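You operate a simulated robot arm through the tools that you are given. There is no shell and no other tool. Be economical: measure what you need, move in short steps, check, and stop when the job is done.

You are at the controls of a simulated robot arm. One attempt, no reset.

## Task
Teach sensor 57 at 10 cm.
Fine: seat it in the cradle, switch the tester on, set its slide to the mark, then press TEACH once; leave it seated and the tester on.

It is judged by the outcome, as a careful person would: the job done as asked, and still so three seconds after it is handed in. It fails if anything else is knocked over, pushed out of place, dropped, spilled or broken.

## Robot
A 7-joint arm with a fingered hand on a trunk, on a base that drives. Base frame: it is fixed to the floor where the robot stands at the start and does not move with it; the origin is under the middle of the robot, x ahead of it, y to its left, z up; the surface under the hand at the start is at about z = 900. Lengths are in mm, angles in rad, forces in N, time in s.
With the tool pointing down near the work surface it reaches from about 380 to 860 mm from the robot's upright axis, wherever it stands. Its first joint turns from -2.496 to 2.496 rad. Places, roughly: clamp switch [600, -100, 900]; cradle [600, 200, 900]; hold button [500, -700, 900]; knob of the slip tester [500, -700, 900]; power switch of the sensor tester [700, 0, 900]; slide of the sensor tester [600, 0, 900]; teach button [700, -100, 900]; zero button [500, -600, 900]. Payload 3 kg.
The tool frame sits at the grasp point between the pads (the TCP): z along the fingers, y along the line on which they close. The tips reach 26 mm beyond it. The gripper opens to 148 mm. The gripper's body begins 73 mm behind the TCP. The gripper is a hand of 3 fingers: y runs from the thumb to the fingers, the wrist lies at [0, 0, -229] in the tool frame, and closing takes about 1.5 s.
Orientation is that of the tool frame in the base frame, as a unit quaternion [x, y, z, w]. With the fingers straight down and closing along the base's y, the tool's x points along the base's -x, its y along +y and its z along -z.

## Interface
- The arm moves only by the tool arm_command. Its argument "deltas" is a list of rows, each a list of 7 numbers: the shift along the tool's x, y, z in units of 40 mm (1.0 is 40 mm), then the turn, a rotation vector about the tool's x, y, z in units of 8 degrees (1.0 is 8 degrees), then the closure, from 0 (fully open) to 1 (shut). In form: [[dx, dy, dz, rx, ry, rz, grip], ...]. A call has 1 to 8 rows; each row shifts and turns the commanded pose from where the row before left it, along the tool's axes as they then stand. A call with a number of a shift or a turn outside -1 to 1 is refused whole. Each row takes 0.2 s and may step no farther than 50 mm and 0.15 rad from the row before; otherwise, or with a gripper value out of range, the whole call is refused. Where a pose cannot be reached the arm comes as near as it can. A force on the tool above 40 N (or 10 N above the force at the start of the call, whichever is more), or a blocked arm, ends the call early, and 0.2 s more pass. The fingers move at their own pace (about 153 mm/s each) and stop on an object; they squeeze with about 22 N. The grip force told is the motor's: it shows also when the fingers shut on nothing. Time passes only in rows, and 0.2 s behind the last, so rows that do not move let the fingers close. The reply holds the time, the measured pose of the TCP, the force on the tool along the base axes, the opening and the grip force, in the units named above and with some noise, with the torque about the TCP (base axes, N m) and any sound that the robot's microphone picked up.
- Cameras (640 x 400 px; columns grow to the right, rows downward): "scene" is now at [152.8, -12.4, 1883.8]; the picture's right is [-0.15, -0.99, 0.00], its down [-0.79, 0.12, -0.60] and it looks along [0.59, -0.09, -0.80] (base axes); focal length 272 px, centre (320, 200). "wrist" rides on the gripper at [68, -39, -90] in the tool frame; the picture's right is [0.50, 0.87, 0.00], its down [-0.66, 0.38, -0.65] and it looks along [-0.57, 0.33, 0.76] (tool axes); focal length 222 px, centre (320, 200). There is no depth. A picture from a camera that has moved, and an enlarged one, comes with that camera's place and axes in the base frame and with its lens.
- capture(camera): a new picture of that camera. The clock stands still meanwhile.
- move_column(by): slides the trunk up (or, below 0, down) by that many mm; the arm and the scene camera ride with it, the base frame stays. It gives what a move gives, with no picture.
- base_move(legs): drives the robot by 1 to 6 legs, each [ahead, left, turn to the left] in mm, mm and rad, along the robot's own axes; the way and the turn of a leg run together, so that a leg with both is an arc; at most 1500 mm and 3.142 rad a leg. The arm and the cameras ride along, it lands a little off, and it stops where it bumps. It gives what a move gives.
- hand_shape(shape): the hand has 3 fingers and takes this shape, open, in about a second: jaw (thumb against the fingers, like two jaws); tri (thumb and two fingers); tip (a fingertip pinch); poke (one finger out to press); point (the index stretched); flat (the hand flat); cup (the hand cupped); fist (a fist). The gripper value then closes the fingers along that shape, each until it touches; the sizes above hold for jaw. It gives what a move gives, with no picture.
- turn_head(pan, tilt): turns the head with the scene camera to pan (to the left, within 1.501 rad either way) and tilt (down, from -0.506 to 1.204), counted from straight ahead of the robot. It gives what a move gives.
- enlarge(camera, box): a new picture of the part [left, top, right, bottom] of that camera's present view, enlarged. The clock stands still meanwhile.
- finish_job(): hands the job in; it is judged then, once.

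Go step by step. Nothing tells you exact positions but the pictures and the camera data: compare them with the known pose of the tool, close in by small moves and look again before you grip or let go. The budget is 120 turns and 82 pictures, counting those below and the enlarged ones. Unless the task says otherwise, let go and move clear before handing in, and close with one line.

The tools are called after "Call:" as a command line: name --pt "numbers of a row" for each row, then --argument value for the rest, lists and objects as JSON in quotes. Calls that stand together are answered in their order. arm_command: Moves the arm, as the interface text tells. Its arguments: {"type":"object","properties":{"deltas":{"type":"array"}},"required":["deltas"]} The other tools are called the same way: move_column (by) slides the trunk up or down; hand_shape (shape) gives the hand a shape; base_move (legs) drives the base; turn_head (pan, tilt) turns the head that bears the scene camera; capture (camera) takes a picture; enlarge (camera, box) takes an enlarged picture of a part of a camera's view; finish_job () hands the job in.

At the start:

```text
time_s: 0.0
eef_pos: [902.9, 31.0, 1189.8]
ee_rot: [0.0, 1.0, 0.001, 0.0]
force: [0.5, 0.2, 0.2]
wrist_torque: [0.0, -0.01, 0.01]
opening: 148.0
gripper_force: 0.0
shape: jaw
trunk travel left (down, up): [-825.0, 65.0]
robot x, y, heading: [-1.7, 1.1, -0.0]
head pan, tilt: [-0.147, 0.93]
```

scene: 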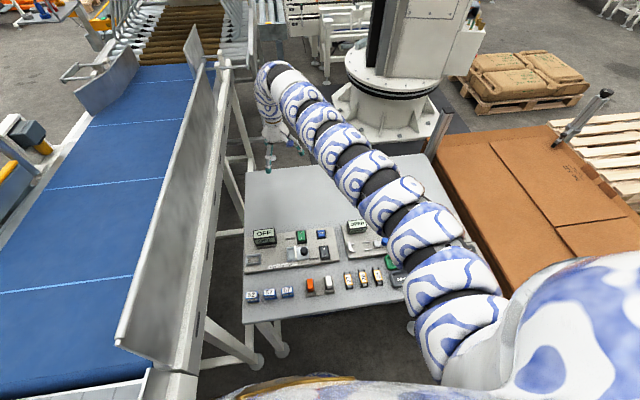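
wrist: 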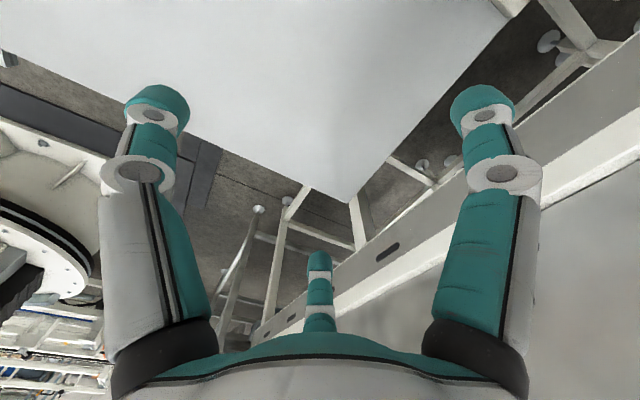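

I see a table with panels and rows of small objects; I'll enlarge the view to read labels.

Call:
enlarge --camera "scene" --box '[235, 215, 345, 310]'

Call:
enlarge --camera "scene" --box '[320, 205, 430, 300]'

```text
4.21 times, centred on (290, 262) of scene
camera zoom: at [152.8, -12.4, 1883.8], right [-0.15, -0.99, 0.0], down [-0.79, 0.12, -0.6], along [0.59, -0.09, -0.8], focal length 1145 px, centre (446, -63)
```

zoom: 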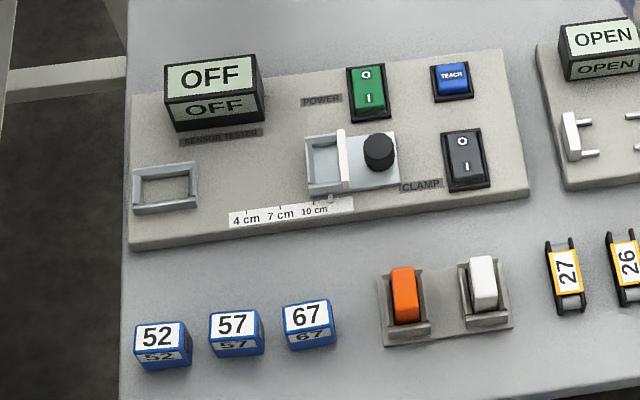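

```text
4.21 times, centred on (375, 252) of scene
camera zoom: at [152.8, -12.4, 1883.8], right [-0.15, -0.99, 0.0], down [-0.79, 0.12, -0.6], along [0.59, -0.09, -0.8], focal length 1145 px, centre (88, -21)
```

zoom: 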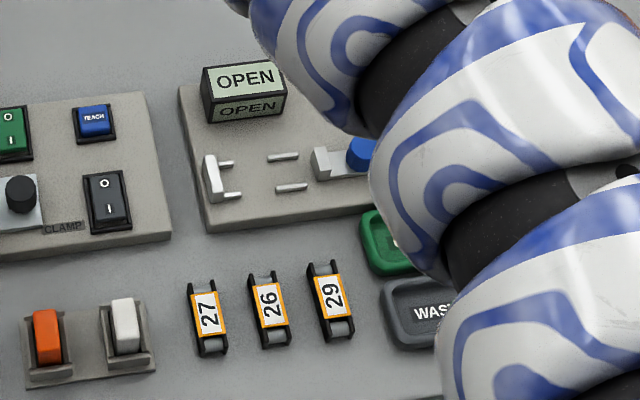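

I can see the sensor tester (OFF) with its cradle on the left, and sensor 57 at about (481, 114). I'll bring the hand back over it at a safe height.

Call:
arm_command --pt "1 0.2 0 0 0 0 0" --pt "1 0.2 0 0 0 0 0" --pt "1 0.2 0 0 0 0 0" --pt "1 0.2 0 0 0 0 0" --pt "1 0.2 0 0 0 0 0" --pt "1 0.2 0 0 0 0 0" --pt "1 0.2 0 0 0 0 0" --pt "1 0.2 0 0 0 0 0"

Call:
capture --camera "wrist"

Call:
capture --camera "scene"

```text
time_s: 1.8
eef_pos: [666.9, 99.6, 1122.7]
ee_rot: [0.001, 1.0, 0.0, 0.002]
force: [-0.8, -0.1, 1.0]
wrist_torque: [0.0, 0.0, 0.02]
opening: 148.3
gripper_force: 0.1
shape: jaw
out of reach, approached as far as the arm can: row 4, 5, 6, 7, 8
trunk travel left (down, up): [-825.0, 65.0]
robot x, y, heading: [-2.4, -0.2, -0.002]
head pan, tilt: [-0.147, 0.93]
```

```text
77 pictures are left
camera wrist: at [599.0, 62.0, 1212.0], right [-0.5, 0.87, 0.0], down [0.65, 0.38, 0.66], along [0.57, 0.33, -0.75], focal length 222 px, centre (320, 200)
```

wrist: 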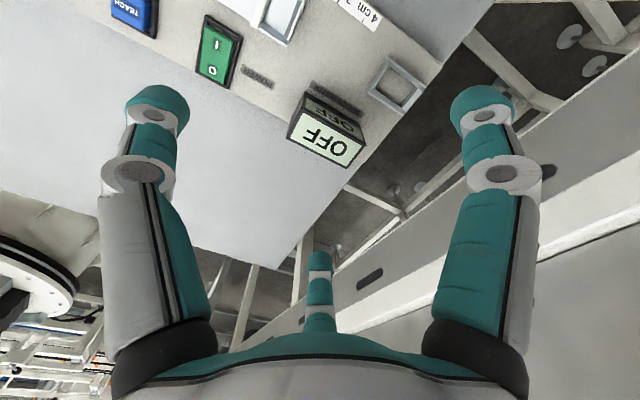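

```text
76 pictures are left
camera scene: at [151.6, -12.6, 1883.9], right [-0.15, -0.99, 0.0], down [-0.79, 0.12, -0.6], along [0.59, -0.09, -0.8], focal length 272 px, centre (320, 200)
```

scene: 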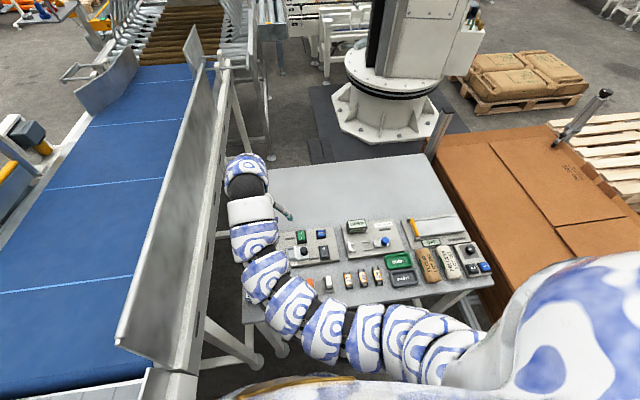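

The arm can't come that close in at this height. I'll back the base 100 mm and look again.

Call:
base_move --legs '[[-100, 0, 0]]'

Call:
arm_command --pt "0.9 0 0.3 0 0 0 0" --pt "0.9 0 0.3 0 0 0 0"

Call:
capture --camera "wrist"

```text
time_s: 3.0
eef_pos: [567.2, 102.3, 1123.2]
ee_rot: [0.0, 1.0, 0.0, 0.003]
force: [-0.3, -0.2, 0.3]
wrist_torque: [0.01, -0.02, 0.02]
opening: 148.1
gripper_force: 0.0
shape: jaw
trunk travel left (down, up): [-825.0, 65.0]
robot x, y, heading: [-95.3, -1.2, 0.002]
head pan, tilt: [-0.147, 0.93]
```

```text
time_s: 3.5
eef_pos: [496.0, 98.4, 1099.2]
ee_rot: [0.0, 1.0, -0.001, 0.003]
force: [-0.3, -0.5, 0.5]
wrist_torque: [0.01, 0.03, 0.0]
opening: 148.1
gripper_force: 0.1
shape: jaw
trunk travel left (down, up): [-825.0, 65.0]
robot x, y, heading: [-94.7, -1.3, -0.004]
head pan, tilt: [-0.147, 0.93]
```

```text
75 pictures are left
camera wrist: at [428.9, 59.5, 1189.3], right [-0.5, 0.87, 0.0], down [0.65, 0.38, 0.66], along [0.57, 0.33, -0.75], focal length 222 px, centre (320, 200)
```

wrist: 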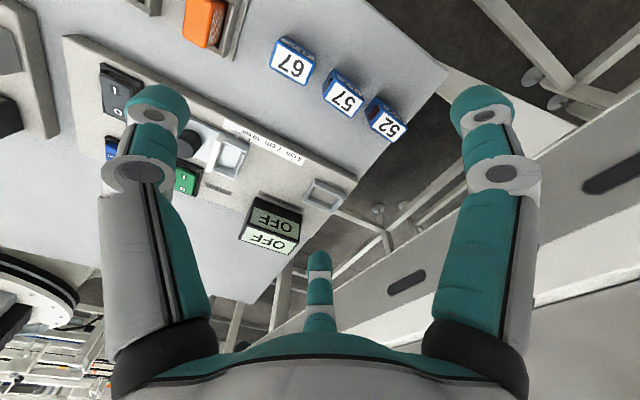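

The hand's fingers look splayed at 120°. I'll test how they close in free air, in jaw and then tip shape.

Call:
arm_command --pt "0 0 0 0 0 0 0.65" --pt "0 0 0 0 0 0 0.65" --pt "0 0 0 0 0 0 0.65" --pt "0 0 0 0 0 0 0.65" --pt "0 0 0 0 0 0 0.65" --pt "0 0 0 0 0 0 0.65"

Call:
capture --camera "wrist"

Call:
hand_shape --shape "tip"

Call:
capture --camera "wrist"

```text
time_s: 5.0
eef_pos: [495.1, 97.1, 1098.8]
ee_rot: [0.0, 1.0, 0.001, 0.003]
force: [-1.0, -0.2, 0.4]
wrist_torque: [0.01, 0.03, 0.01]
opening: 52.2
gripper_force: 0.0
shape: jaw
trunk travel left (down, up): [-825.0, 65.0]
robot x, y, heading: [-100.7, 2.3, 0.002]
head pan, tilt: [-0.147, 0.93]
```

```text
74 pictures are left
camera wrist: at [429.3, 60.4, 1189.6], right [-0.5, 0.87, 0.0], down [0.65, 0.38, 0.66], along [0.57, 0.33, -0.75], focal length 222 px, centre (320, 200)
```

wrist: 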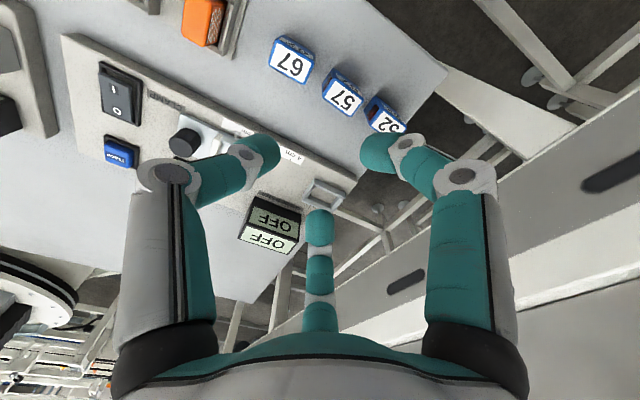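

```text
time_s: 5.8
eef_pos: [496.2, 99.1, 1100.3]
ee_rot: [0.0, 1.0, 0.001, 0.003]
force: [0.0, -0.2, 0.1]
wrist_torque: [-0.03, 0.01, 0.0]
opening: 147.9
gripper_force: 0.0
shape: tip
trunk travel left (down, up): [-825.0, 65.0]
robot x, y, heading: [-99.6, 2.7, 0.0]
head pan, tilt: [-0.147, 0.93]
```

```text
73 pictures are left
camera wrist: at [429.3, 60.4, 1189.7], right [-0.5, 0.87, 0.0], down [0.65, 0.38, 0.66], along [0.57, 0.33, -0.75], focal length 222 px, centre (320, 200)
```

wrist: 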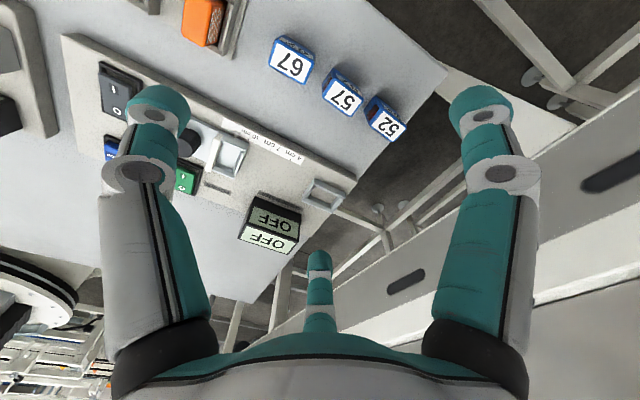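

Now check how tip and tri close.

Call:
arm_command --pt "0 0 0 0 0 0 0.65" --pt "0 0 0 0 0 0 0.65" --pt "0 0 0 0 0 0 0.65" --pt "0 0 0 0 0 0 0.65" --pt "0 0 0 0 0 0 0.65" --pt "0 0 0 0 0 0 0.65"

Call:
capture --camera "wrist"

Call:
capture --camera "scene"

Call:
hand_shape --shape "poke"

Call:
capture --camera "wrist"

```text
time_s: 7.2
eef_pos: [496.4, 99.1, 1098.5]
ee_rot: [0.0, 1.0, 0.001, 0.003]
force: [0.5, -1.2, 0.2]
wrist_torque: [0.0, 0.01, 0.0]
opening: 52.1
gripper_force: 0.0
shape: tip
trunk travel left (down, up): [-825.0, 65.0]
robot x, y, heading: [-98.1, -0.1, 0.001]
head pan, tilt: [-0.147, 0.93]
```

```text
72 pictures are left
camera wrist: at [429.3, 60.4, 1189.7], right [-0.5, 0.87, 0.0], down [0.65, 0.38, 0.66], along [0.57, 0.33, -0.75], focal length 222 px, centre (320, 200)
```

wrist: 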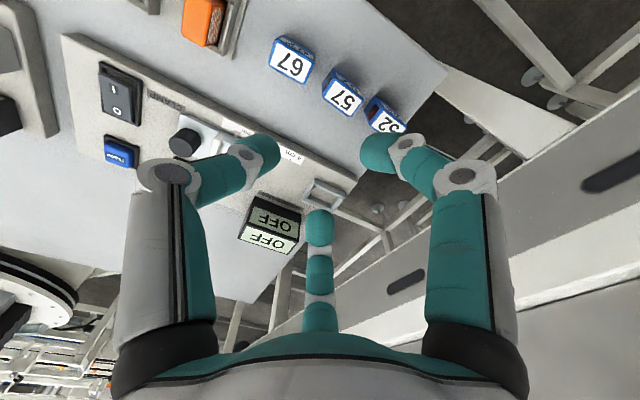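

```text
71 pictures are left
camera scene: at [53.0, -12.2, 1883.8], right [-0.15, -0.99, 0.0], down [-0.79, 0.12, -0.6], along [0.59, -0.09, -0.8], focal length 272 px, centre (320, 200)
```

scene: 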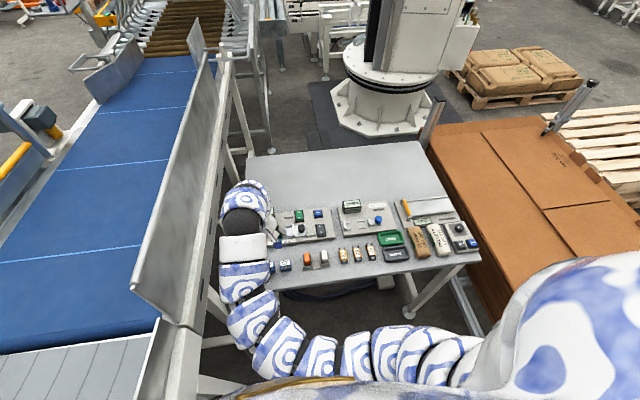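

```text
time_s: 8.2
eef_pos: [496.6, 97.6, 1099.4]
ee_rot: [0.0, 1.0, 0.002, 0.002]
force: [-0.2, 0.3, -0.3]
wrist_torque: [-0.02, 0.02, 0.01]
opening: 0.0
gripper_force: 0.0
shape: poke
trunk travel left (down, up): [-825.0, 65.0]
robot x, y, heading: [-104.5, -2.7, -0.004]
head pan, tilt: [-0.147, 0.93]
```

```text
70 pictures are left
camera wrist: at [429.3, 60.4, 1189.7], right [-0.5, 0.87, 0.0], down [0.65, 0.38, 0.66], along [0.57, 0.33, -0.75], focal length 222 px, centre (320, 200)
```

wrist: 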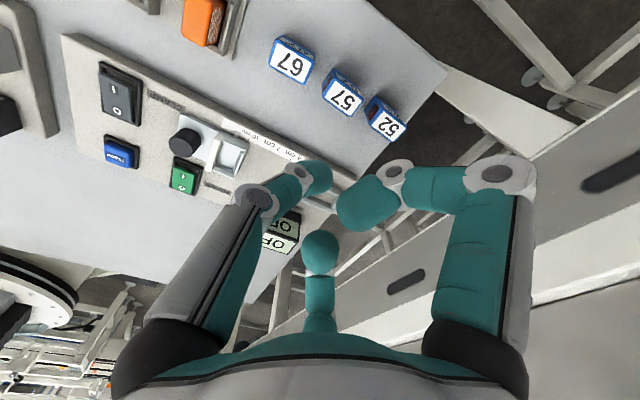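

Poke shape extends a finger along the tool axis. I'll enlarge the panel to read switch states and the slide.

Call:
enlarge --camera "wrist" --box '[60, 30, 340, 205]'

Call:
enlarge --camera "scene" --box '[230, 195, 340, 275]'

```text
2.29 times, centred on (200, 118) of wrist
camera zoom: at [429.3, 60.4, 1189.7], right [-0.5, 0.87, 0.0], down [0.65, 0.38, 0.66], along [0.57, 0.33, -0.75], focal length 508 px, centre (594, 389)
```

zoom: 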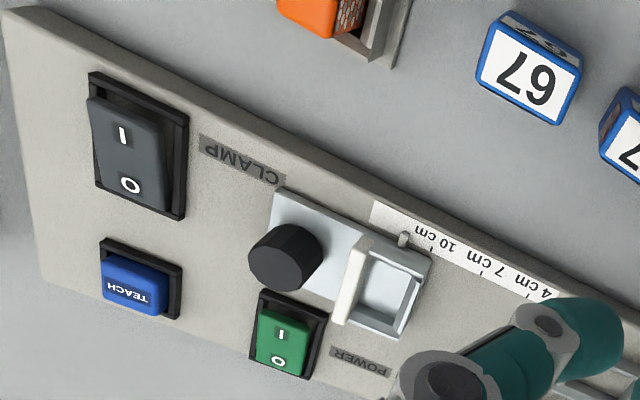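

```text
5.00 times, centred on (285, 235) of scene
camera zoom: at [53.0, -12.2, 1883.8], right [-0.15, -0.99, 0.0], down [-0.79, 0.12, -0.6], along [0.59, -0.09, -0.8], focal length 1359 px, centre (495, 25)
```

zoom: 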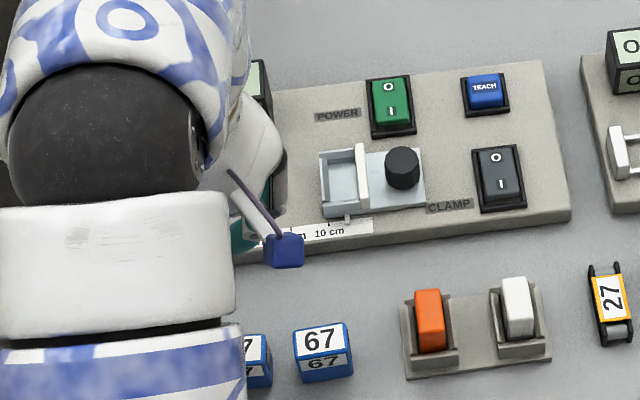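

The clamp appears off (O pressed), as does power. I'll go to jaw shape above sensor 57, lower, and look at gaps between sensors.

Call:
hand_shape --shape "jaw"

Call:
arm_command --pt "0.4 0.4 1 0 0 0 0.5" --pt "0 0 1 0 0 0 0.5" --pt "0 0 0 0 0 0 0.5" --pt "0 0 0 0 0 0 0.5"

Call:
capture --camera "wrist"

Call:
enlarge --camera "scene" --box '[230, 195, 340, 275]'

```text
time_s: 9.1
eef_pos: [496.8, 100.3, 1098.8]
ee_rot: [0.0, 1.0, 0.0, 0.002]
force: [0.2, -0.5, -0.3]
wrist_torque: [-0.02, -0.04, -0.01]
opening: 147.8
gripper_force: 0.1
shape: jaw
trunk travel left (down, up): [-825.0, 65.0]
robot x, y, heading: [-100.4, -2.2, 0.003]
head pan, tilt: [-0.147, 0.93]
```

```text
time_s: 10.1
eef_pos: [480.3, 118.7, 1017.2]
ee_rot: [0.0, 1.0, 0.001, 0.002]
force: [-0.1, 0.1, -0.3]
wrist_torque: [-0.02, 0.0, 0.0]
opening: 74.2
gripper_force: 0.1
shape: jaw
trunk travel left (down, up): [-825.0, 65.0]
robot x, y, heading: [-101.8, -3.1, 0.001]
head pan, tilt: [-0.147, 0.93]
```

```text
67 pictures are left
camera wrist: at [413.2, 79.4, 1106.6], right [-0.5, 0.87, 0.0], down [0.65, 0.38, 0.66], along [0.57, 0.33, -0.75], focal length 222 px, centre (320, 200)
```

wrist: 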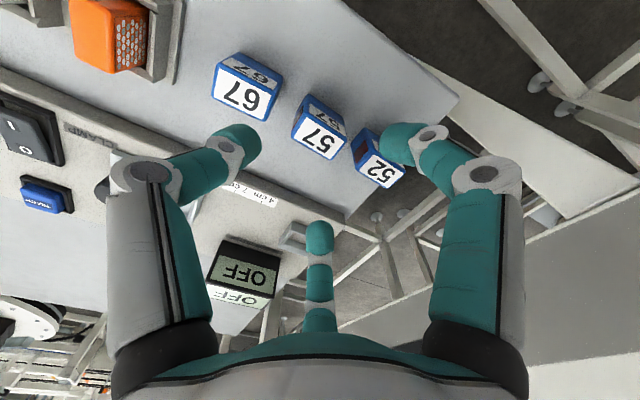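

```text
5.00 times, centred on (285, 235) of scene
camera zoom: at [53.2, -12.4, 1883.8], right [-0.15, -0.99, 0.0], down [-0.79, 0.12, -0.6], along [0.59, -0.09, -0.8], focal length 1359 px, centre (495, 25)
```

zoom: 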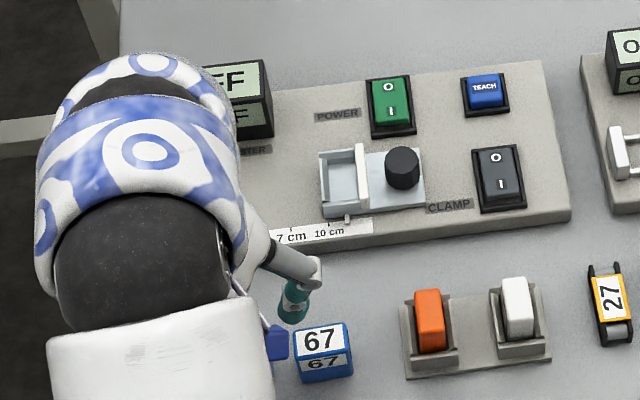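

I'll enlarge on the sensors for measurement.

Call:
enlarge --camera "wrist" --box '[200, 40, 420, 200]'

```text
2.50 times, centred on (310, 120) of wrist
camera zoom: at [413.2, 79.4, 1106.6], right [-0.5, 0.87, 0.0], down [0.65, 0.38, 0.66], along [0.57, 0.33, -0.75], focal length 555 px, centre (345, 400)
```

zoom: 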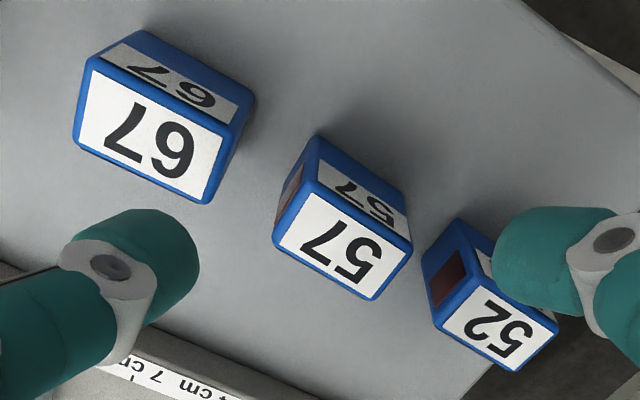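

Sensor 57 measures about 37×22×45 mm, centre about (480.6, 116.5), top near z=945, with gaps around 22 mm to its neighbours. I'll rotate −90° so the thumb lies at +x and the two fingers at −x, clear of those gaps.

Call:
arm_command --pt "0 0 0 0 0 -1 0.5" --pt "0 0 0 0 0 -1 0.5" --pt "0 0 0 0 0 -1 0.5" --pt "0 0 0 0 0 -1 0.5" --pt "0 0 0 0 0 -1 0.5" --pt "0 0 0 0 0 -1 0.5"

Call:
arm_command --pt "0 0 0 0 0 -1 0.5" --pt "0 0 0 0 0 -1 0.5" --pt "0 0 0 0 0 -1 0.5" --pt "0 0 0 0 0 -1 0.5" --pt "0 0 0 0 0 -1 0.5" --pt "0 0 0 0 0 -0.25 0.5"

Call:
capture --camera "wrist"

```text
time_s: 11.4
eef_pos: [480.3, 117.4, 1018.1]
ee_rot: [-0.409, 0.913, -0.001, 0.002]
force: [-0.1, 0.3, 0.2]
wrist_torque: [0.0, 0.01, 0.0]
opening: 74.5
gripper_force: 0.0
shape: jaw
trunk travel left (down, up): [-825.0, 65.0]
robot x, y, heading: [-101.6, 2.0, 0.0]
head pan, tilt: [-0.147, 0.93]
```

```text
time_s: 12.8
eef_pos: [481.8, 124.0, 1012.8]
ee_rot: [0.707, -0.707, 0.002, -0.001]
force: [-0.6, -1.0, 0.1]
wrist_torque: [0.01, -0.03, 0.0]
opening: 74.5
gripper_force: 0.0
shape: jaw
out of reach, approached as far as the arm can: row 6
trunk travel left (down, up): [-825.0, 65.0]
robot x, y, heading: [-101.4, -0.4, 0.001]
head pan, tilt: [-0.147, 0.93]
```

```text
64 pictures are left
camera wrist: at [520.7, 56.0, 1104.5], right [-0.87, -0.5, -0.01], down [-0.38, 0.66, 0.65], along [-0.32, 0.57, -0.76], focal length 222 px, centre (320, 200)
```

wrist: 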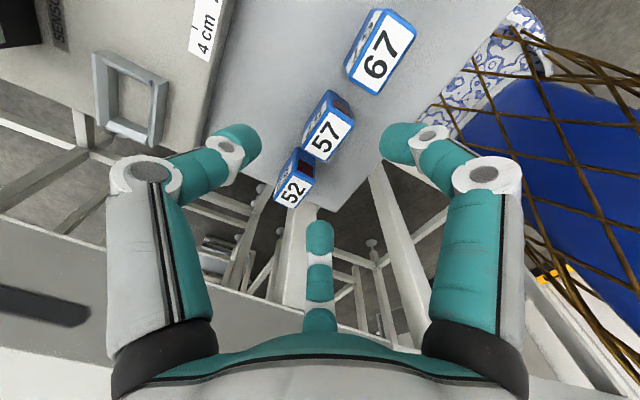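

Now shift to the offset grasp position and check reach.

Call:
arm_command --pt "0.19 0.37 0.3 0 0 0 0.55" --pt "0 0 0 0 0 0 0.55"

Call:
enlarge --camera "wrist" --box '[190, 0, 430, 220]'

```text
time_s: 13.4
eef_pos: [468.1, 117.1, 1000.0]
ee_rot: [0.707, -0.707, 0.002, -0.002]
force: [0.2, 0.9, 0.4]
wrist_torque: [-0.01, 0.04, 0.01]
opening: 67.2
gripper_force: 0.0
shape: jaw
trunk travel left (down, up): [-825.0, 65.0]
robot x, y, heading: [-97.7, 2.7, 0.006]
head pan, tilt: [-0.147, 0.93]
```

```text
1.82 times, centred on (310, 110) of wrist
camera zoom: at [506.9, 49.8, 1090.9], right [-0.87, -0.5, -0.01], down [-0.38, 0.66, 0.65], along [-0.32, 0.57, -0.76], focal length 404 px, centre (338, 364)
```

zoom: 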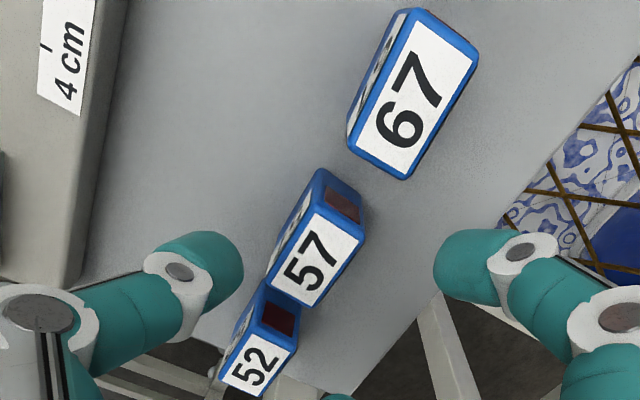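

Estimates agree: sensor 57 is at (480, 116). I'll descend to TCP z≈947 and check before closing.

Call:
arm_command --pt "0.0 0.05 0.8 0 0 0 0.55" --pt "0 0 0.53 0 0 0 0.55"

Call:
capture --camera "wrist"

```text
time_s: 14.1
eef_pos: [465.6, 115.1, 947.2]
ee_rot: [0.708, -0.706, 0.001, -0.003]
force: [0.1, -0.7, 0.1]
wrist_torque: [0.04, -0.01, 0.04]
opening: 67.1
gripper_force: 0.1
shape: jaw
trunk travel left (down, up): [-825.0, 65.0]
robot x, y, heading: [-99.5, 1.8, 0.002]
head pan, tilt: [-0.147, 0.93]
```

```text
62 pictures are left
camera wrist: at [505.0, 47.3, 1039.2], right [-0.87, -0.5, -0.01], down [-0.38, 0.65, 0.65], along [-0.32, 0.57, -0.76], focal length 222 px, centre (320, 200)
```

wrist: 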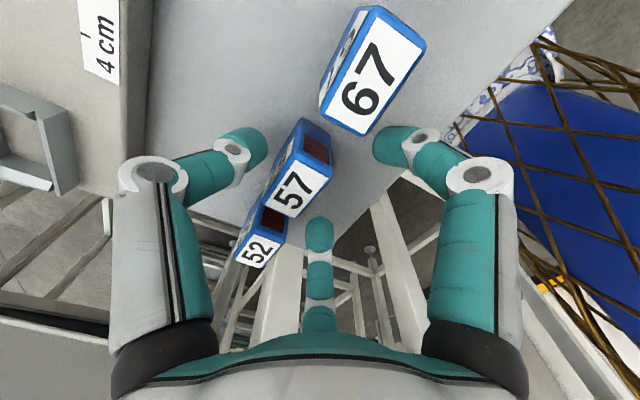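

Clear all round. Closing.

Call:
arm_command --pt "0 0 0 0 0 0 0.75" --pt "0 0 0 0 0 0 0.75" --pt "0 0 0 0 0 0 0.9" --pt "0 0 0 0 0 0 0.9"

Call:
capture --camera "wrist"

```text
time_s: 15.1
eef_pos: [466.8, 113.8, 948.8]
ee_rot: [0.708, -0.706, 0.001, -0.003]
force: [0.2, -0.2, -0.1]
wrist_torque: [0.04, -0.01, 0.0]
opening: 22.7
gripper_force: 22.0
shape: jaw
trunk travel left (down, up): [-825.0, 65.0]
robot x, y, heading: [-99.1, 0.4, -0.0]
head pan, tilt: [-0.147, 0.93]
```

```text
61 pictures are left
camera wrist: at [505.2, 47.1, 1039.5], right [-0.87, -0.5, -0.01], down [-0.38, 0.65, 0.65], along [-0.32, 0.57, -0.76], focal length 222 px, centre (320, 200)
```

wrist: 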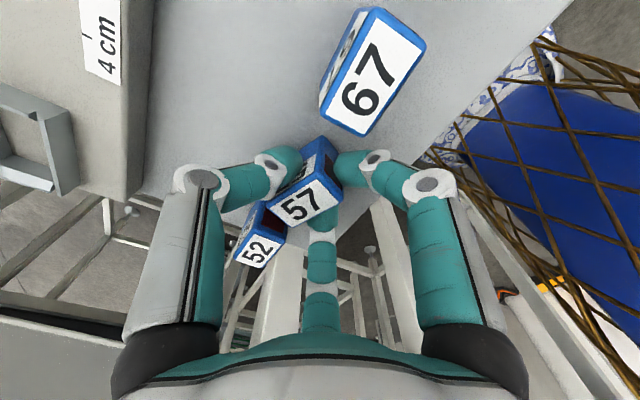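

Gripped with opening 22.7 (the sensor depth); the sensor moved toward the TCP. I'll check its orientation.

Call:
enlarge --camera "wrist" --box '[220, 110, 400, 270]'

```text
2.50 times, centred on (310, 190) of wrist
camera zoom: at [505.2, 47.1, 1039.5], right [-0.87, -0.5, -0.01], down [-0.38, 0.65, 0.65], along [-0.32, 0.57, -0.76], focal length 555 px, centre (345, 225)
```

zoom: 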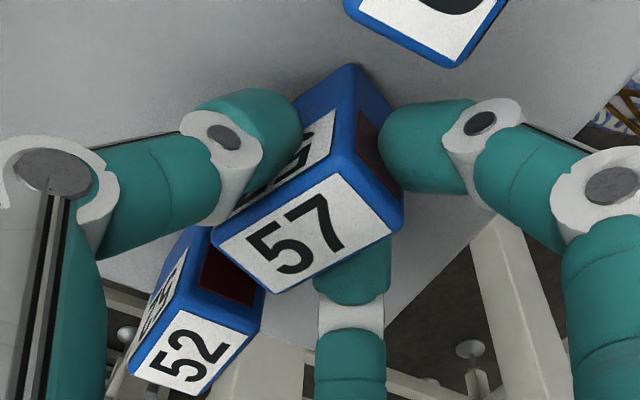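

The sensor has settled into a natural three-finger hold: one finger on the lens end, and the thumb and other finger on the faces. It's yawed about 25° clockwise. I'll lift gently and look.

Call:
arm_command --pt "0 0 -0.25 0 0 0 0.9" --pt "0 0 -0.5 0 0 0 0.9" --pt "0 0 -0.75 0 0 0 0.9" --pt "0 0 -0.5 0 0 0 0.9" --pt "0 0 0 0 0 0 0.9"

Call:
enlarge --camera "wrist" --box '[160, 70, 440, 270]'

Call:
capture --camera "scene"

```text
time_s: 16.2
eef_pos: [468.6, 130.8, 1017.3]
ee_rot: [-0.706, 0.708, -0.002, 0.003]
force: [-0.8, -0.9, -1.2]
wrist_torque: [-0.01, -0.01, 0.02]
opening: 23.0
gripper_force: 22.1
shape: jaw
out of reach, approached as far as the arm can: row 3, 4
trunk travel left (down, up): [-825.0, 65.0]
robot x, y, heading: [-99.4, -1.2, 0.002]
head pan, tilt: [-0.147, 0.93]
```

```text
2.00 times, centred on (300, 170) of wrist
camera zoom: at [507.6, 62.7, 1108.5], right [-0.87, -0.5, -0.01], down [-0.38, 0.66, 0.65], along [-0.32, 0.57, -0.76], focal length 444 px, centre (360, 260)
```

zoom: 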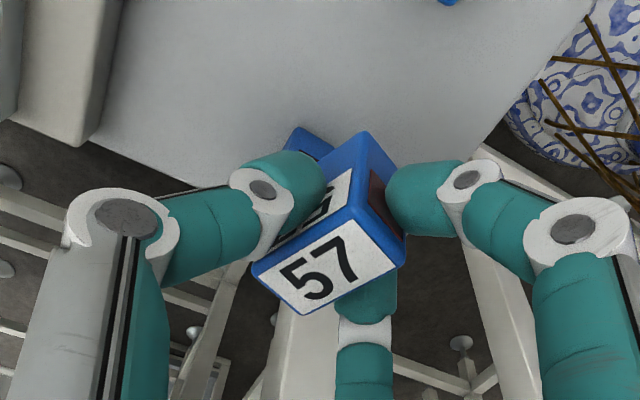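

```text
58 pictures are left
camera scene: at [53.1, -12.3, 1883.8], right [-0.15, -0.99, 0.0], down [-0.79, 0.12, -0.6], along [0.59, -0.09, -0.8], focal length 272 px, centre (320, 200)
```

scene: 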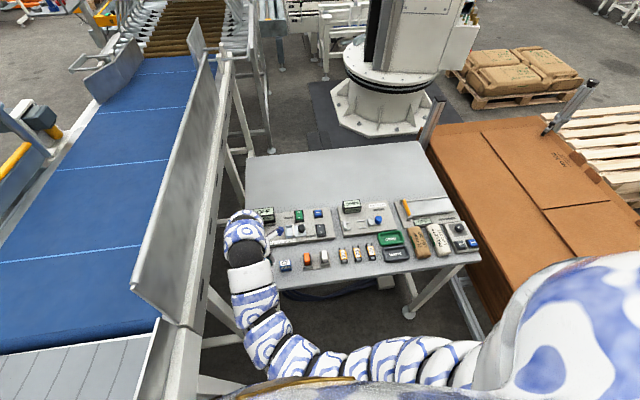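

Held securely. Now I'll carry it outward toward the cradle at height.

Call:
arm_command --pt "0 -1 0 0 0 0 0.9" --pt "0 -1 0 0 0 0 0.9" --pt "0 -1 -0.2 0 0 0 0.9" --pt "0 0 -0.2 0 0 -1 0.9" --pt "0 0 0 0 0 -1 0.9" --pt "0 0 0 0 0 -1 0.9" --pt "0 0 0 0 0 0 0.9"

Call:
capture --camera "wrist"

```text
time_s: 17.9
eef_pos: [604.4, 173.4, 1059.8]
ee_rot: [0.815, -0.58, -0.012, 0.011]
force: [0.6, 0.1, -0.2]
wrist_torque: [0.04, 0.01, -0.02]
opening: 22.9
gripper_force: 22.2
shape: jaw
out of reach, approached as far as the arm can: row 5, 6
trunk travel left (down, up): [-825.0, 65.0]
robot x, y, heading: [-95.4, -0.7, 0.002]
head pan, tilt: [-0.147, 0.93]
```

```text
57 pictures are left
camera wrist: at [666.7, 123.0, 1148.0], right [-0.65, -0.76, 0.02], down [-0.55, 0.5, 0.67], along [-0.52, 0.42, -0.74], focal length 222 px, centre (320, 200)
```

wrist: 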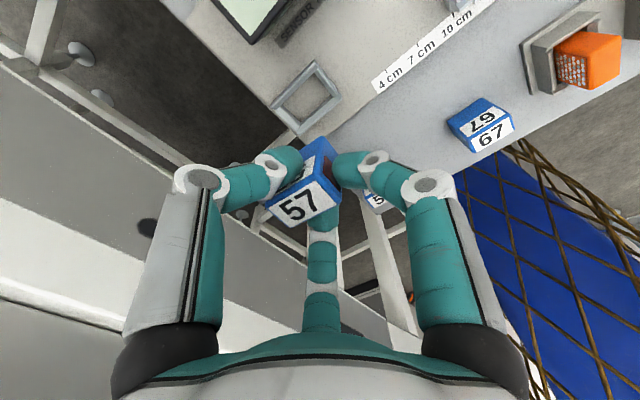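

Call:
enlarge --camera "wrist" --box '[230, 40, 390, 250]'

```text
1.90 times, centred on (310, 145) of wrist
camera zoom: at [666.7, 123.0, 1148.0], right [-0.65, -0.76, 0.02], down [-0.55, 0.5, 0.67], along [-0.52, 0.42, -0.74], focal length 423 px, centre (339, 305)
```

zoom: 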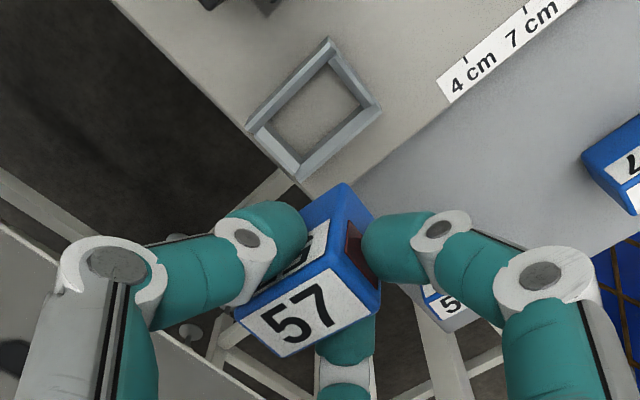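

Sensor centre is at (607, 183.5) with about 6° yaw left; the cradle centre is about (617, 174), rim z≈930. I'll lower a bit where reach is better and finish the alignment.

Call:
arm_command --pt "0 0 0.6 0 0 0 0.9" --pt "0 0 0.3 0 0 0 0.9" --pt "0 0 0 0 0 0 0.9"

```text
time_s: 18.6
eef_pos: [601.7, 172.6, 1022.6]
ee_rot: [0.815, -0.579, -0.012, 0.012]
force: [0.3, -0.3, 0.1]
wrist_torque: [0.01, 0.01, 0.03]
opening: 22.8
gripper_force: 21.7
shape: jaw
trunk travel left (down, up): [-825.0, 65.0]
robot x, y, heading: [-98.9, 1.1, -0.002]
head pan, tilt: [-0.147, 0.93]
```

Call:
arm_command --pt "0.318 -0.252 0 0.217 0.075 0 0.9" --pt "0 0 0 0 0 -0.72 0.9" --pt "0 0 0 0 0 0 0.9"

Call:
enlarge --camera "wrist" --box '[230, 60, 390, 260]'

```text
time_s: 19.4
eef_pos: [615.2, 164.7, 1023.8]
ee_rot: [0.842, -0.539, 0.002, 0.002]
force: [0.4, -1.4, -0.5]
wrist_torque: [0.0, -0.03, -0.02]
opening: 22.6
gripper_force: 22.4
shape: jaw
trunk travel left (down, up): [-825.0, 65.0]
robot x, y, heading: [-97.0, -2.7, 0.004]
head pan, tilt: [-0.147, 0.93]
```

```text
2.00 times, centred on (310, 160) of wrist
camera zoom: at [679.4, 119.8, 1113.6], right [-0.58, -0.82, 0.0], down [-0.62, 0.44, 0.65], along [-0.53, 0.37, -0.76], focal length 444 px, centre (340, 280)
```

zoom: 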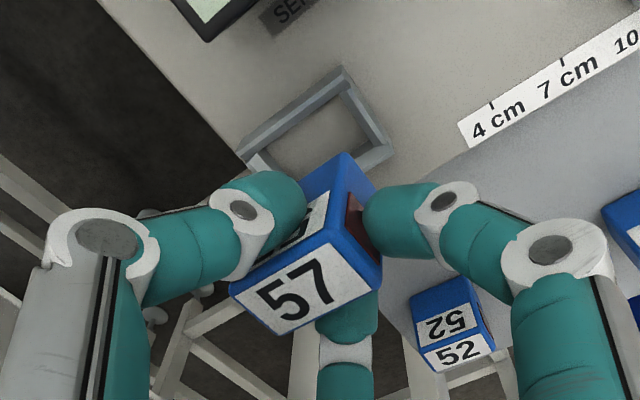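

Nearly aligned: sensor (617.3, 176), cradle (618.5, 176). I'll lower to just above the rim and compare again.

Call:
arm_command --pt "0 0 0.5 0 0 0 0.9" --pt "0 0 0.42 0 0 0 0.9" --pt "0 0 0 0 0 0 0.9"

Call:
enlarge --camera "wrist" --box '[230, 90, 390, 260]'

Call:
enlarge --camera "scene" --box '[210, 170, 310, 240]'

```text
time_s: 20.2
eef_pos: [615.1, 164.5, 988.1]
ee_rot: [0.843, -0.538, 0.003, 0.001]
force: [0.3, 0.6, -1.0]
wrist_torque: [-0.01, -0.01, 0.0]
opening: 22.5
gripper_force: 22.0
shape: jaw
trunk travel left (down, up): [-825.0, 65.0]
robot x, y, heading: [-102.6, -2.3, 0.0]
head pan, tilt: [-0.147, 0.93]
```

```text
2.35 times, centred on (310, 175) of wrist
camera zoom: at [679.6, 119.9, 1078.6], right [-0.58, -0.82, 0.0], down [-0.62, 0.44, 0.65], along [-0.53, 0.37, -0.76], focal length 523 px, centre (344, 259)
```

zoom: 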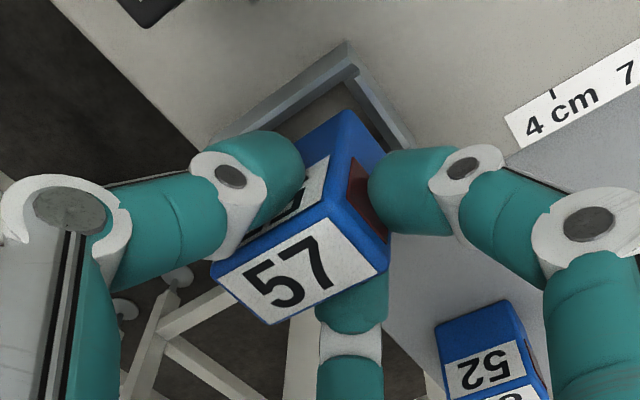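

```text
5.71 times, centred on (260, 205) of scene
camera zoom: at [52.9, -11.9, 1883.8], right [-0.15, -0.99, 0.0], down [-0.79, 0.12, -0.6], along [0.59, -0.09, -0.8], focal length 1554 px, centre (663, 171)
```

zoom: 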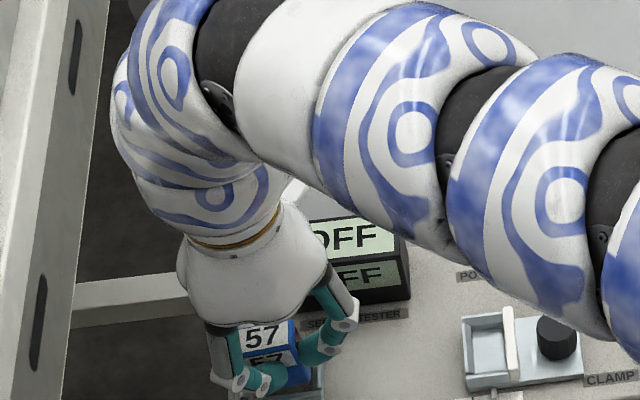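

Call:
enlarge --camera "scene" --box '[240, 220, 272, 242]'

Call:
enlarge --camera "wrist" --box '[270, 95, 350, 235]'

```text
16.00 times, centred on (256, 231) of scene
camera zoom: at [52.9, -11.9, 1883.8], right [-0.15, -0.99, 0.0], down [-0.79, 0.12, -0.6], along [0.59, -0.09, -0.8], focal length 4350 px, centre (1344, -296)
```

zoom: 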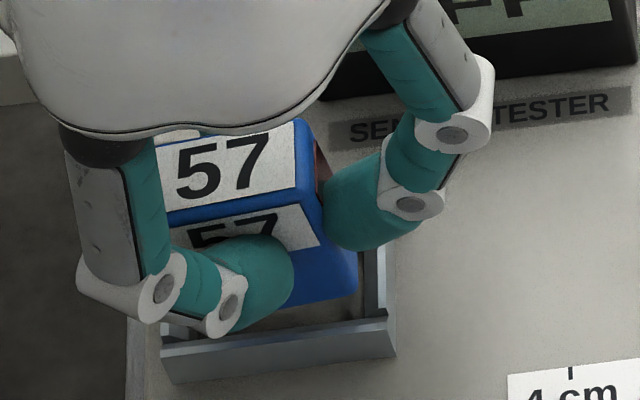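

```text
2.86 times, centred on (310, 165) of wrist
camera zoom: at [679.6, 119.9, 1078.6], right [-0.58, -0.82, 0.0], down [-0.62, 0.44, 0.65], along [-0.53, 0.37, -0.76], focal length 635 px, centre (349, 300)
```

zoom: 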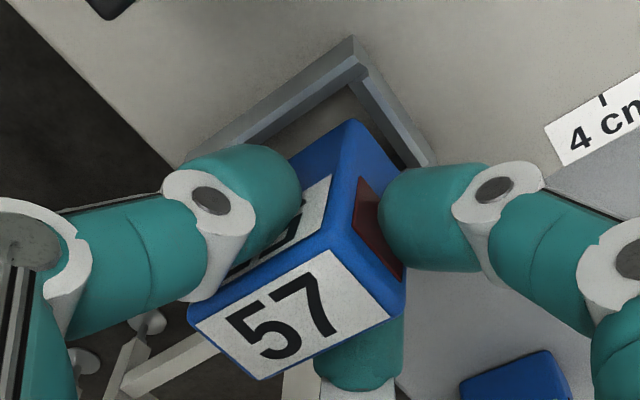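

The two views agree that the sensor is centred over the cradle to within about 1 mm in x and has slack in y. I'll nudge +1 mm in x and descend in small steps.

Call:
arm_command --pt "0 -0.035 0 0 0 0 0.9" --pt "0 0 0.15 0 0 0 0.9" --pt "0 0 0.15 0 0 0 0.9" --pt "0 0 0.1 0 0 0 0.9"

Call:
enlarge --camera "scene" --box '[240, 220, 272, 242]'

```text
time_s: 21.2
eef_pos: [616.1, 165.4, 972.0]
ee_rot: [0.842, -0.539, 0.001, 0.001]
force: [0.7, 0.6, 3.0]
wrist_torque: [0.04, -0.08, -0.06]
opening: 22.2
gripper_force: 21.9
shape: jaw
trunk travel left (down, up): [-825.0, 65.0]
robot x, y, heading: [-99.3, -1.5, -0.001]
head pan, tilt: [-0.147, 0.93]
```

```text
16.00 times, centred on (256, 231) of scene
camera zoom: at [52.7, -12.7, 1884.0], right [-0.15, -0.99, 0.0], down [-0.79, 0.12, -0.6], along [0.59, -0.09, -0.8], focal length 4350 px, centre (1344, -296)
```

zoom: 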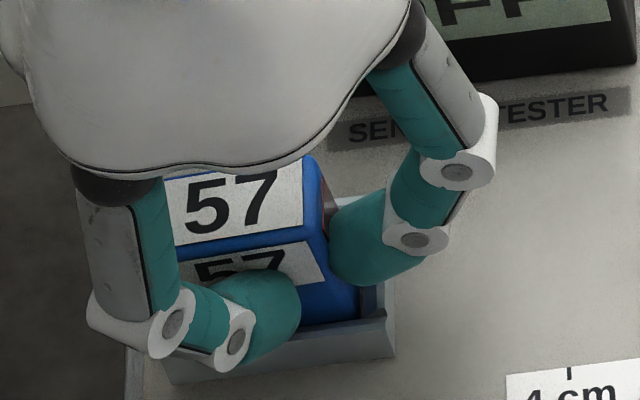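

Going in; continue down gently.

Call:
arm_command --pt "0 0 0.08 0 0 0 0.9" --pt "0 0 0.08 0 0 0 0.9" --pt "0 0 0 0 0 0 0.9"

Call:
enlarge --camera "scene" --box '[240, 220, 272, 242]'

Call:
enlarge --camera "wrist" --box '[230, 90, 390, 260]'

```text
time_s: 22.1
eef_pos: [616.2, 165.4, 966.7]
ee_rot: [0.842, -0.539, 0.003, 0.0]
force: [0.9, -0.2, 31.9]
wrist_torque: [0.19, -0.16, 0.01]
opening: 24.1
gripper_force: 21.6
shape: jaw
trunk travel left (down, up): [-825.0, 65.0]
robot x, y, heading: [-98.5, 1.0, 0.004]
head pan, tilt: [-0.147, 0.93]
```

```text
16.00 times, centred on (256, 231) of scene
camera zoom: at [50.0, -13.1, 1884.4], right [-0.15, -0.99, 0.0], down [-0.79, 0.12, -0.6], along [0.59, -0.09, -0.8], focal length 4350 px, centre (1344, -296)
```

zoom: 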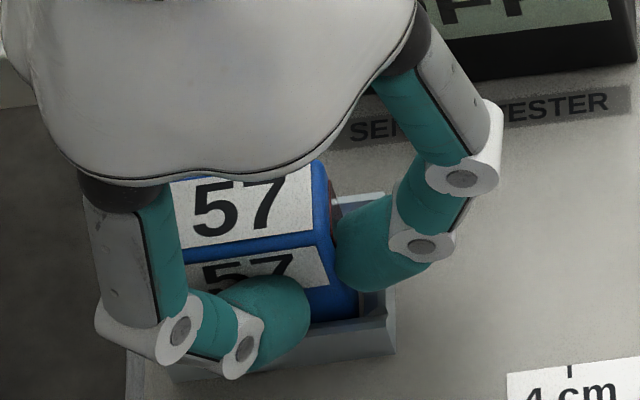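

```text
2.35 times, centred on (310, 175) of wrist
camera zoom: at [680.1, 120.8, 1057.9], right [-0.58, -0.82, 0.0], down [-0.62, 0.44, 0.65], along [-0.53, 0.37, -0.76], focal length 523 px, centre (344, 259)
```

zoom: 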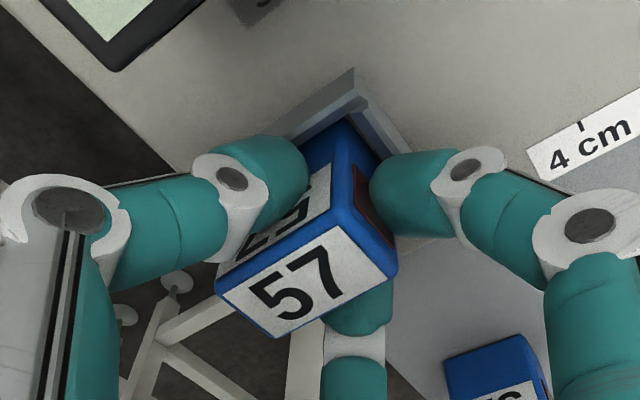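

The sensor is in with a firm bottom contact. I'll relieve the force and open the fingers.

Call:
arm_command --pt "0 0 -0.06 0 0 0 0.9" --pt "0 0 0 0 0 0 0.8" --pt "0 0 0 0 0 0 0.7" --pt "0 0 0 0 0 0 0.6" --pt "0 0 0 0 0 0 0.5" --pt "0 0 0 0 0 0 0.5"

Call:
enlarge --camera "scene" --box '[240, 220, 272, 242]'

Call:
enlarge --camera "wrist" --box '[230, 90, 390, 260]'

```text
time_s: 23.4
eef_pos: [616.0, 166.2, 966.7]
ee_rot: [0.843, -0.538, 0.002, 0.002]
force: [-0.6, 1.4, 0.1]
wrist_torque: [-0.02, 0.0, -0.02]
opening: 73.3
gripper_force: 0.1
shape: jaw
trunk travel left (down, up): [-825.0, 65.0]
robot x, y, heading: [-100.8, 2.0, 0.001]
head pan, tilt: [-0.147, 0.93]
```

```text
16.00 times, centred on (256, 231) of scene
camera zoom: at [53.3, -12.2, 1883.8], right [-0.15, -0.99, 0.0], down [-0.79, 0.12, -0.6], along [0.59, -0.09, -0.8], focal length 4350 px, centre (1344, -296)
```

zoom: 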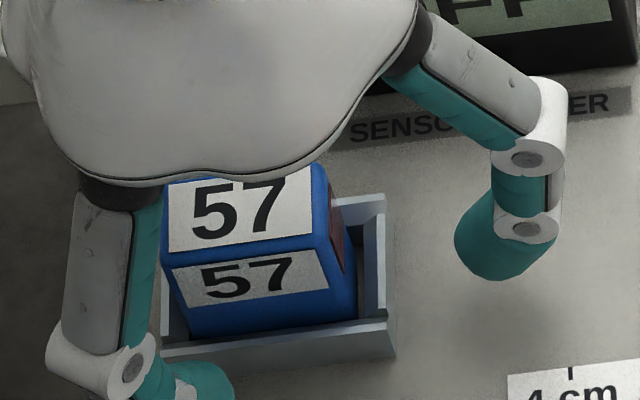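

```text
2.35 times, centred on (310, 175) of wrist
camera zoom: at [680.9, 120.8, 1057.0], right [-0.58, -0.82, 0.0], down [-0.62, 0.44, 0.65], along [-0.53, 0.37, -0.76], focal length 523 px, centre (344, 259)
```

zoom: 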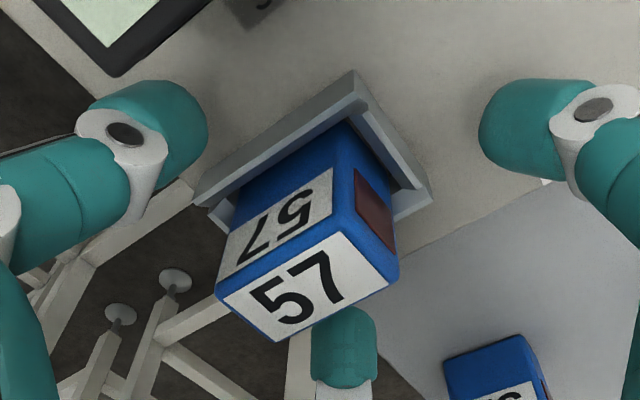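

Sensor 57 sits squarely in the cradle. I'll retract upward and switch to poke shape, then unwind the wrist.

Call:
arm_command --pt "0 0 -0.8 0 0 0 0.4" --pt "0 0 -0.8 0 0 0 0.4" --pt "0 0 -0.4 0 0 0 0.4" --pt "0 0 0 0 0 1 0.4" --pt "0 0 0 0 0 1 0.4" --pt "0 0 0 0 0 1 0.4" --pt "0 0 0 0 0 1 0.4"

Call:
hand_shape --shape "poke"

```text
time_s: 25.1
eef_pos: [616.4, 164.9, 1046.0]
ee_rot: [-0.66, 0.751, -0.003, -0.001]
force: [0.7, 0.2, 0.8]
wrist_torque: [0.02, 0.0, 0.01]
opening: 88.3
gripper_force: 0.1
shape: jaw
trunk travel left (down, up): [-825.0, 65.0]
robot x, y, heading: [-98.2, 1.6, 0.004]
head pan, tilt: [-0.147, 0.93]
```

```text
time_s: 25.9
eef_pos: [616.8, 166.1, 1045.9]
ee_rot: [-0.662, 0.75, -0.002, -0.001]
force: [0.2, 0.6, -0.7]
wrist_torque: [0.04, -0.01, -0.01]
opening: 0.0
gripper_force: 0.0
shape: poke
trunk travel left (down, up): [-825.0, 65.0]
robot x, y, heading: [-98.6, -0.1, 0.003]
head pan, tilt: [-0.147, 0.93]
```

Call:
arm_command --pt "0 0 0 0 0 1 0" --pt "0 0 0 0 0 1 0" --pt "0 0 0 0 0 1 0" --pt "0 0 0 0 0 1 0" --pt "0 0 0 0 0 1 0" --pt "0 0 0 0 0 1 0" --pt "0 0 0 0 0 1 0" --pt "0 0 0 0 0 1 0"

Call:
arm_command --pt "0 0 0 0 0 1 0" --pt "0 0 0 0 0 1 0" --pt "0 0 0 0 0 0.35 0" --pt "-0.4 -1 0 0 0 0 0" --pt "-0.4 -1 0 0 0 0 0" --pt "-0.4 -1 0 0 0 0 0" --pt "0 -1 0 0 0 0 0"

Call:
capture --camera "wrist"

Call:
enlarge --camera "scene" --box '[230, 195, 340, 255]'

```text
time_s: 27.8
eef_pos: [615.9, 165.5, 1045.8]
ee_rot: [-0.163, 0.987, -0.003, 0.0]
force: [0.3, -0.2, -0.5]
wrist_torque: [-0.02, -0.01, 0.0]
opening: 0.0
gripper_force: 0.0
shape: poke
trunk travel left (down, up): [-825.0, 65.0]
robot x, y, heading: [-101.9, 3.6, 0.003]
head pan, tilt: [-0.147, 0.93]
```

```text
time_s: 29.4
eef_pos: [664.0, 6.6, 1046.7]
ee_rot: [0.0, 1.0, -0.003, 0.002]
force: [0.1, 1.0, -0.3]
wrist_torque: [0.03, 0.01, -0.02]
opening: 0.0
gripper_force: 0.2
shape: poke
trunk travel left (down, up): [-825.0, 65.0]
robot x, y, heading: [-99.1, -3.1, 0.001]
head pan, tilt: [-0.147, 0.93]
```

```text
45 pictures are left
camera wrist: at [597.9, -31.8, 1137.4], right [-0.5, 0.87, -0.01], down [0.65, 0.38, 0.65], along [0.57, 0.32, -0.76], focal length 222 px, centre (320, 200)
```

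wrist: 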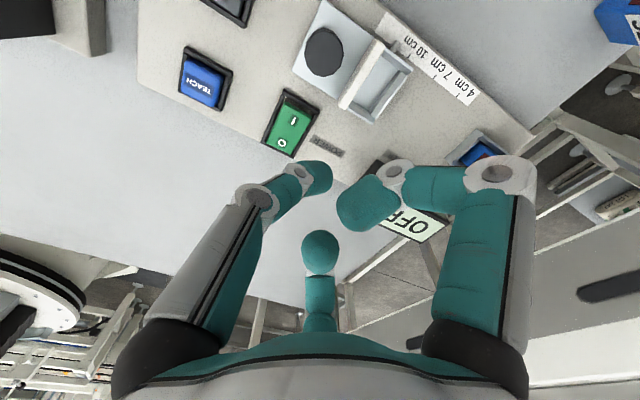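

```text
5.82 times, centred on (285, 225) of scene
camera zoom: at [52.7, -12.2, 1883.9], right [-0.14, -0.99, 0.0], down [-0.79, 0.12, -0.6], along [0.59, -0.09, -0.8], focal length 1582 px, centre (524, 54)
```

zoom: 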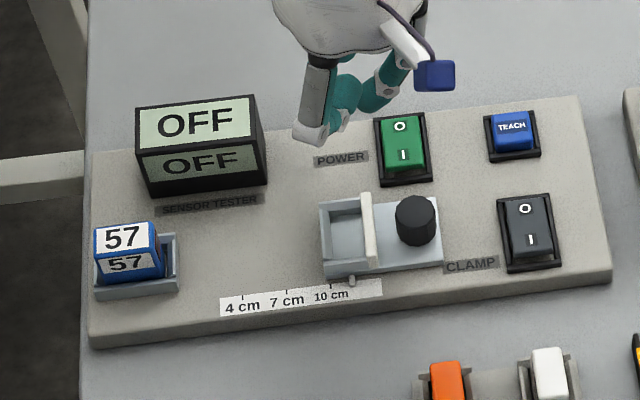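

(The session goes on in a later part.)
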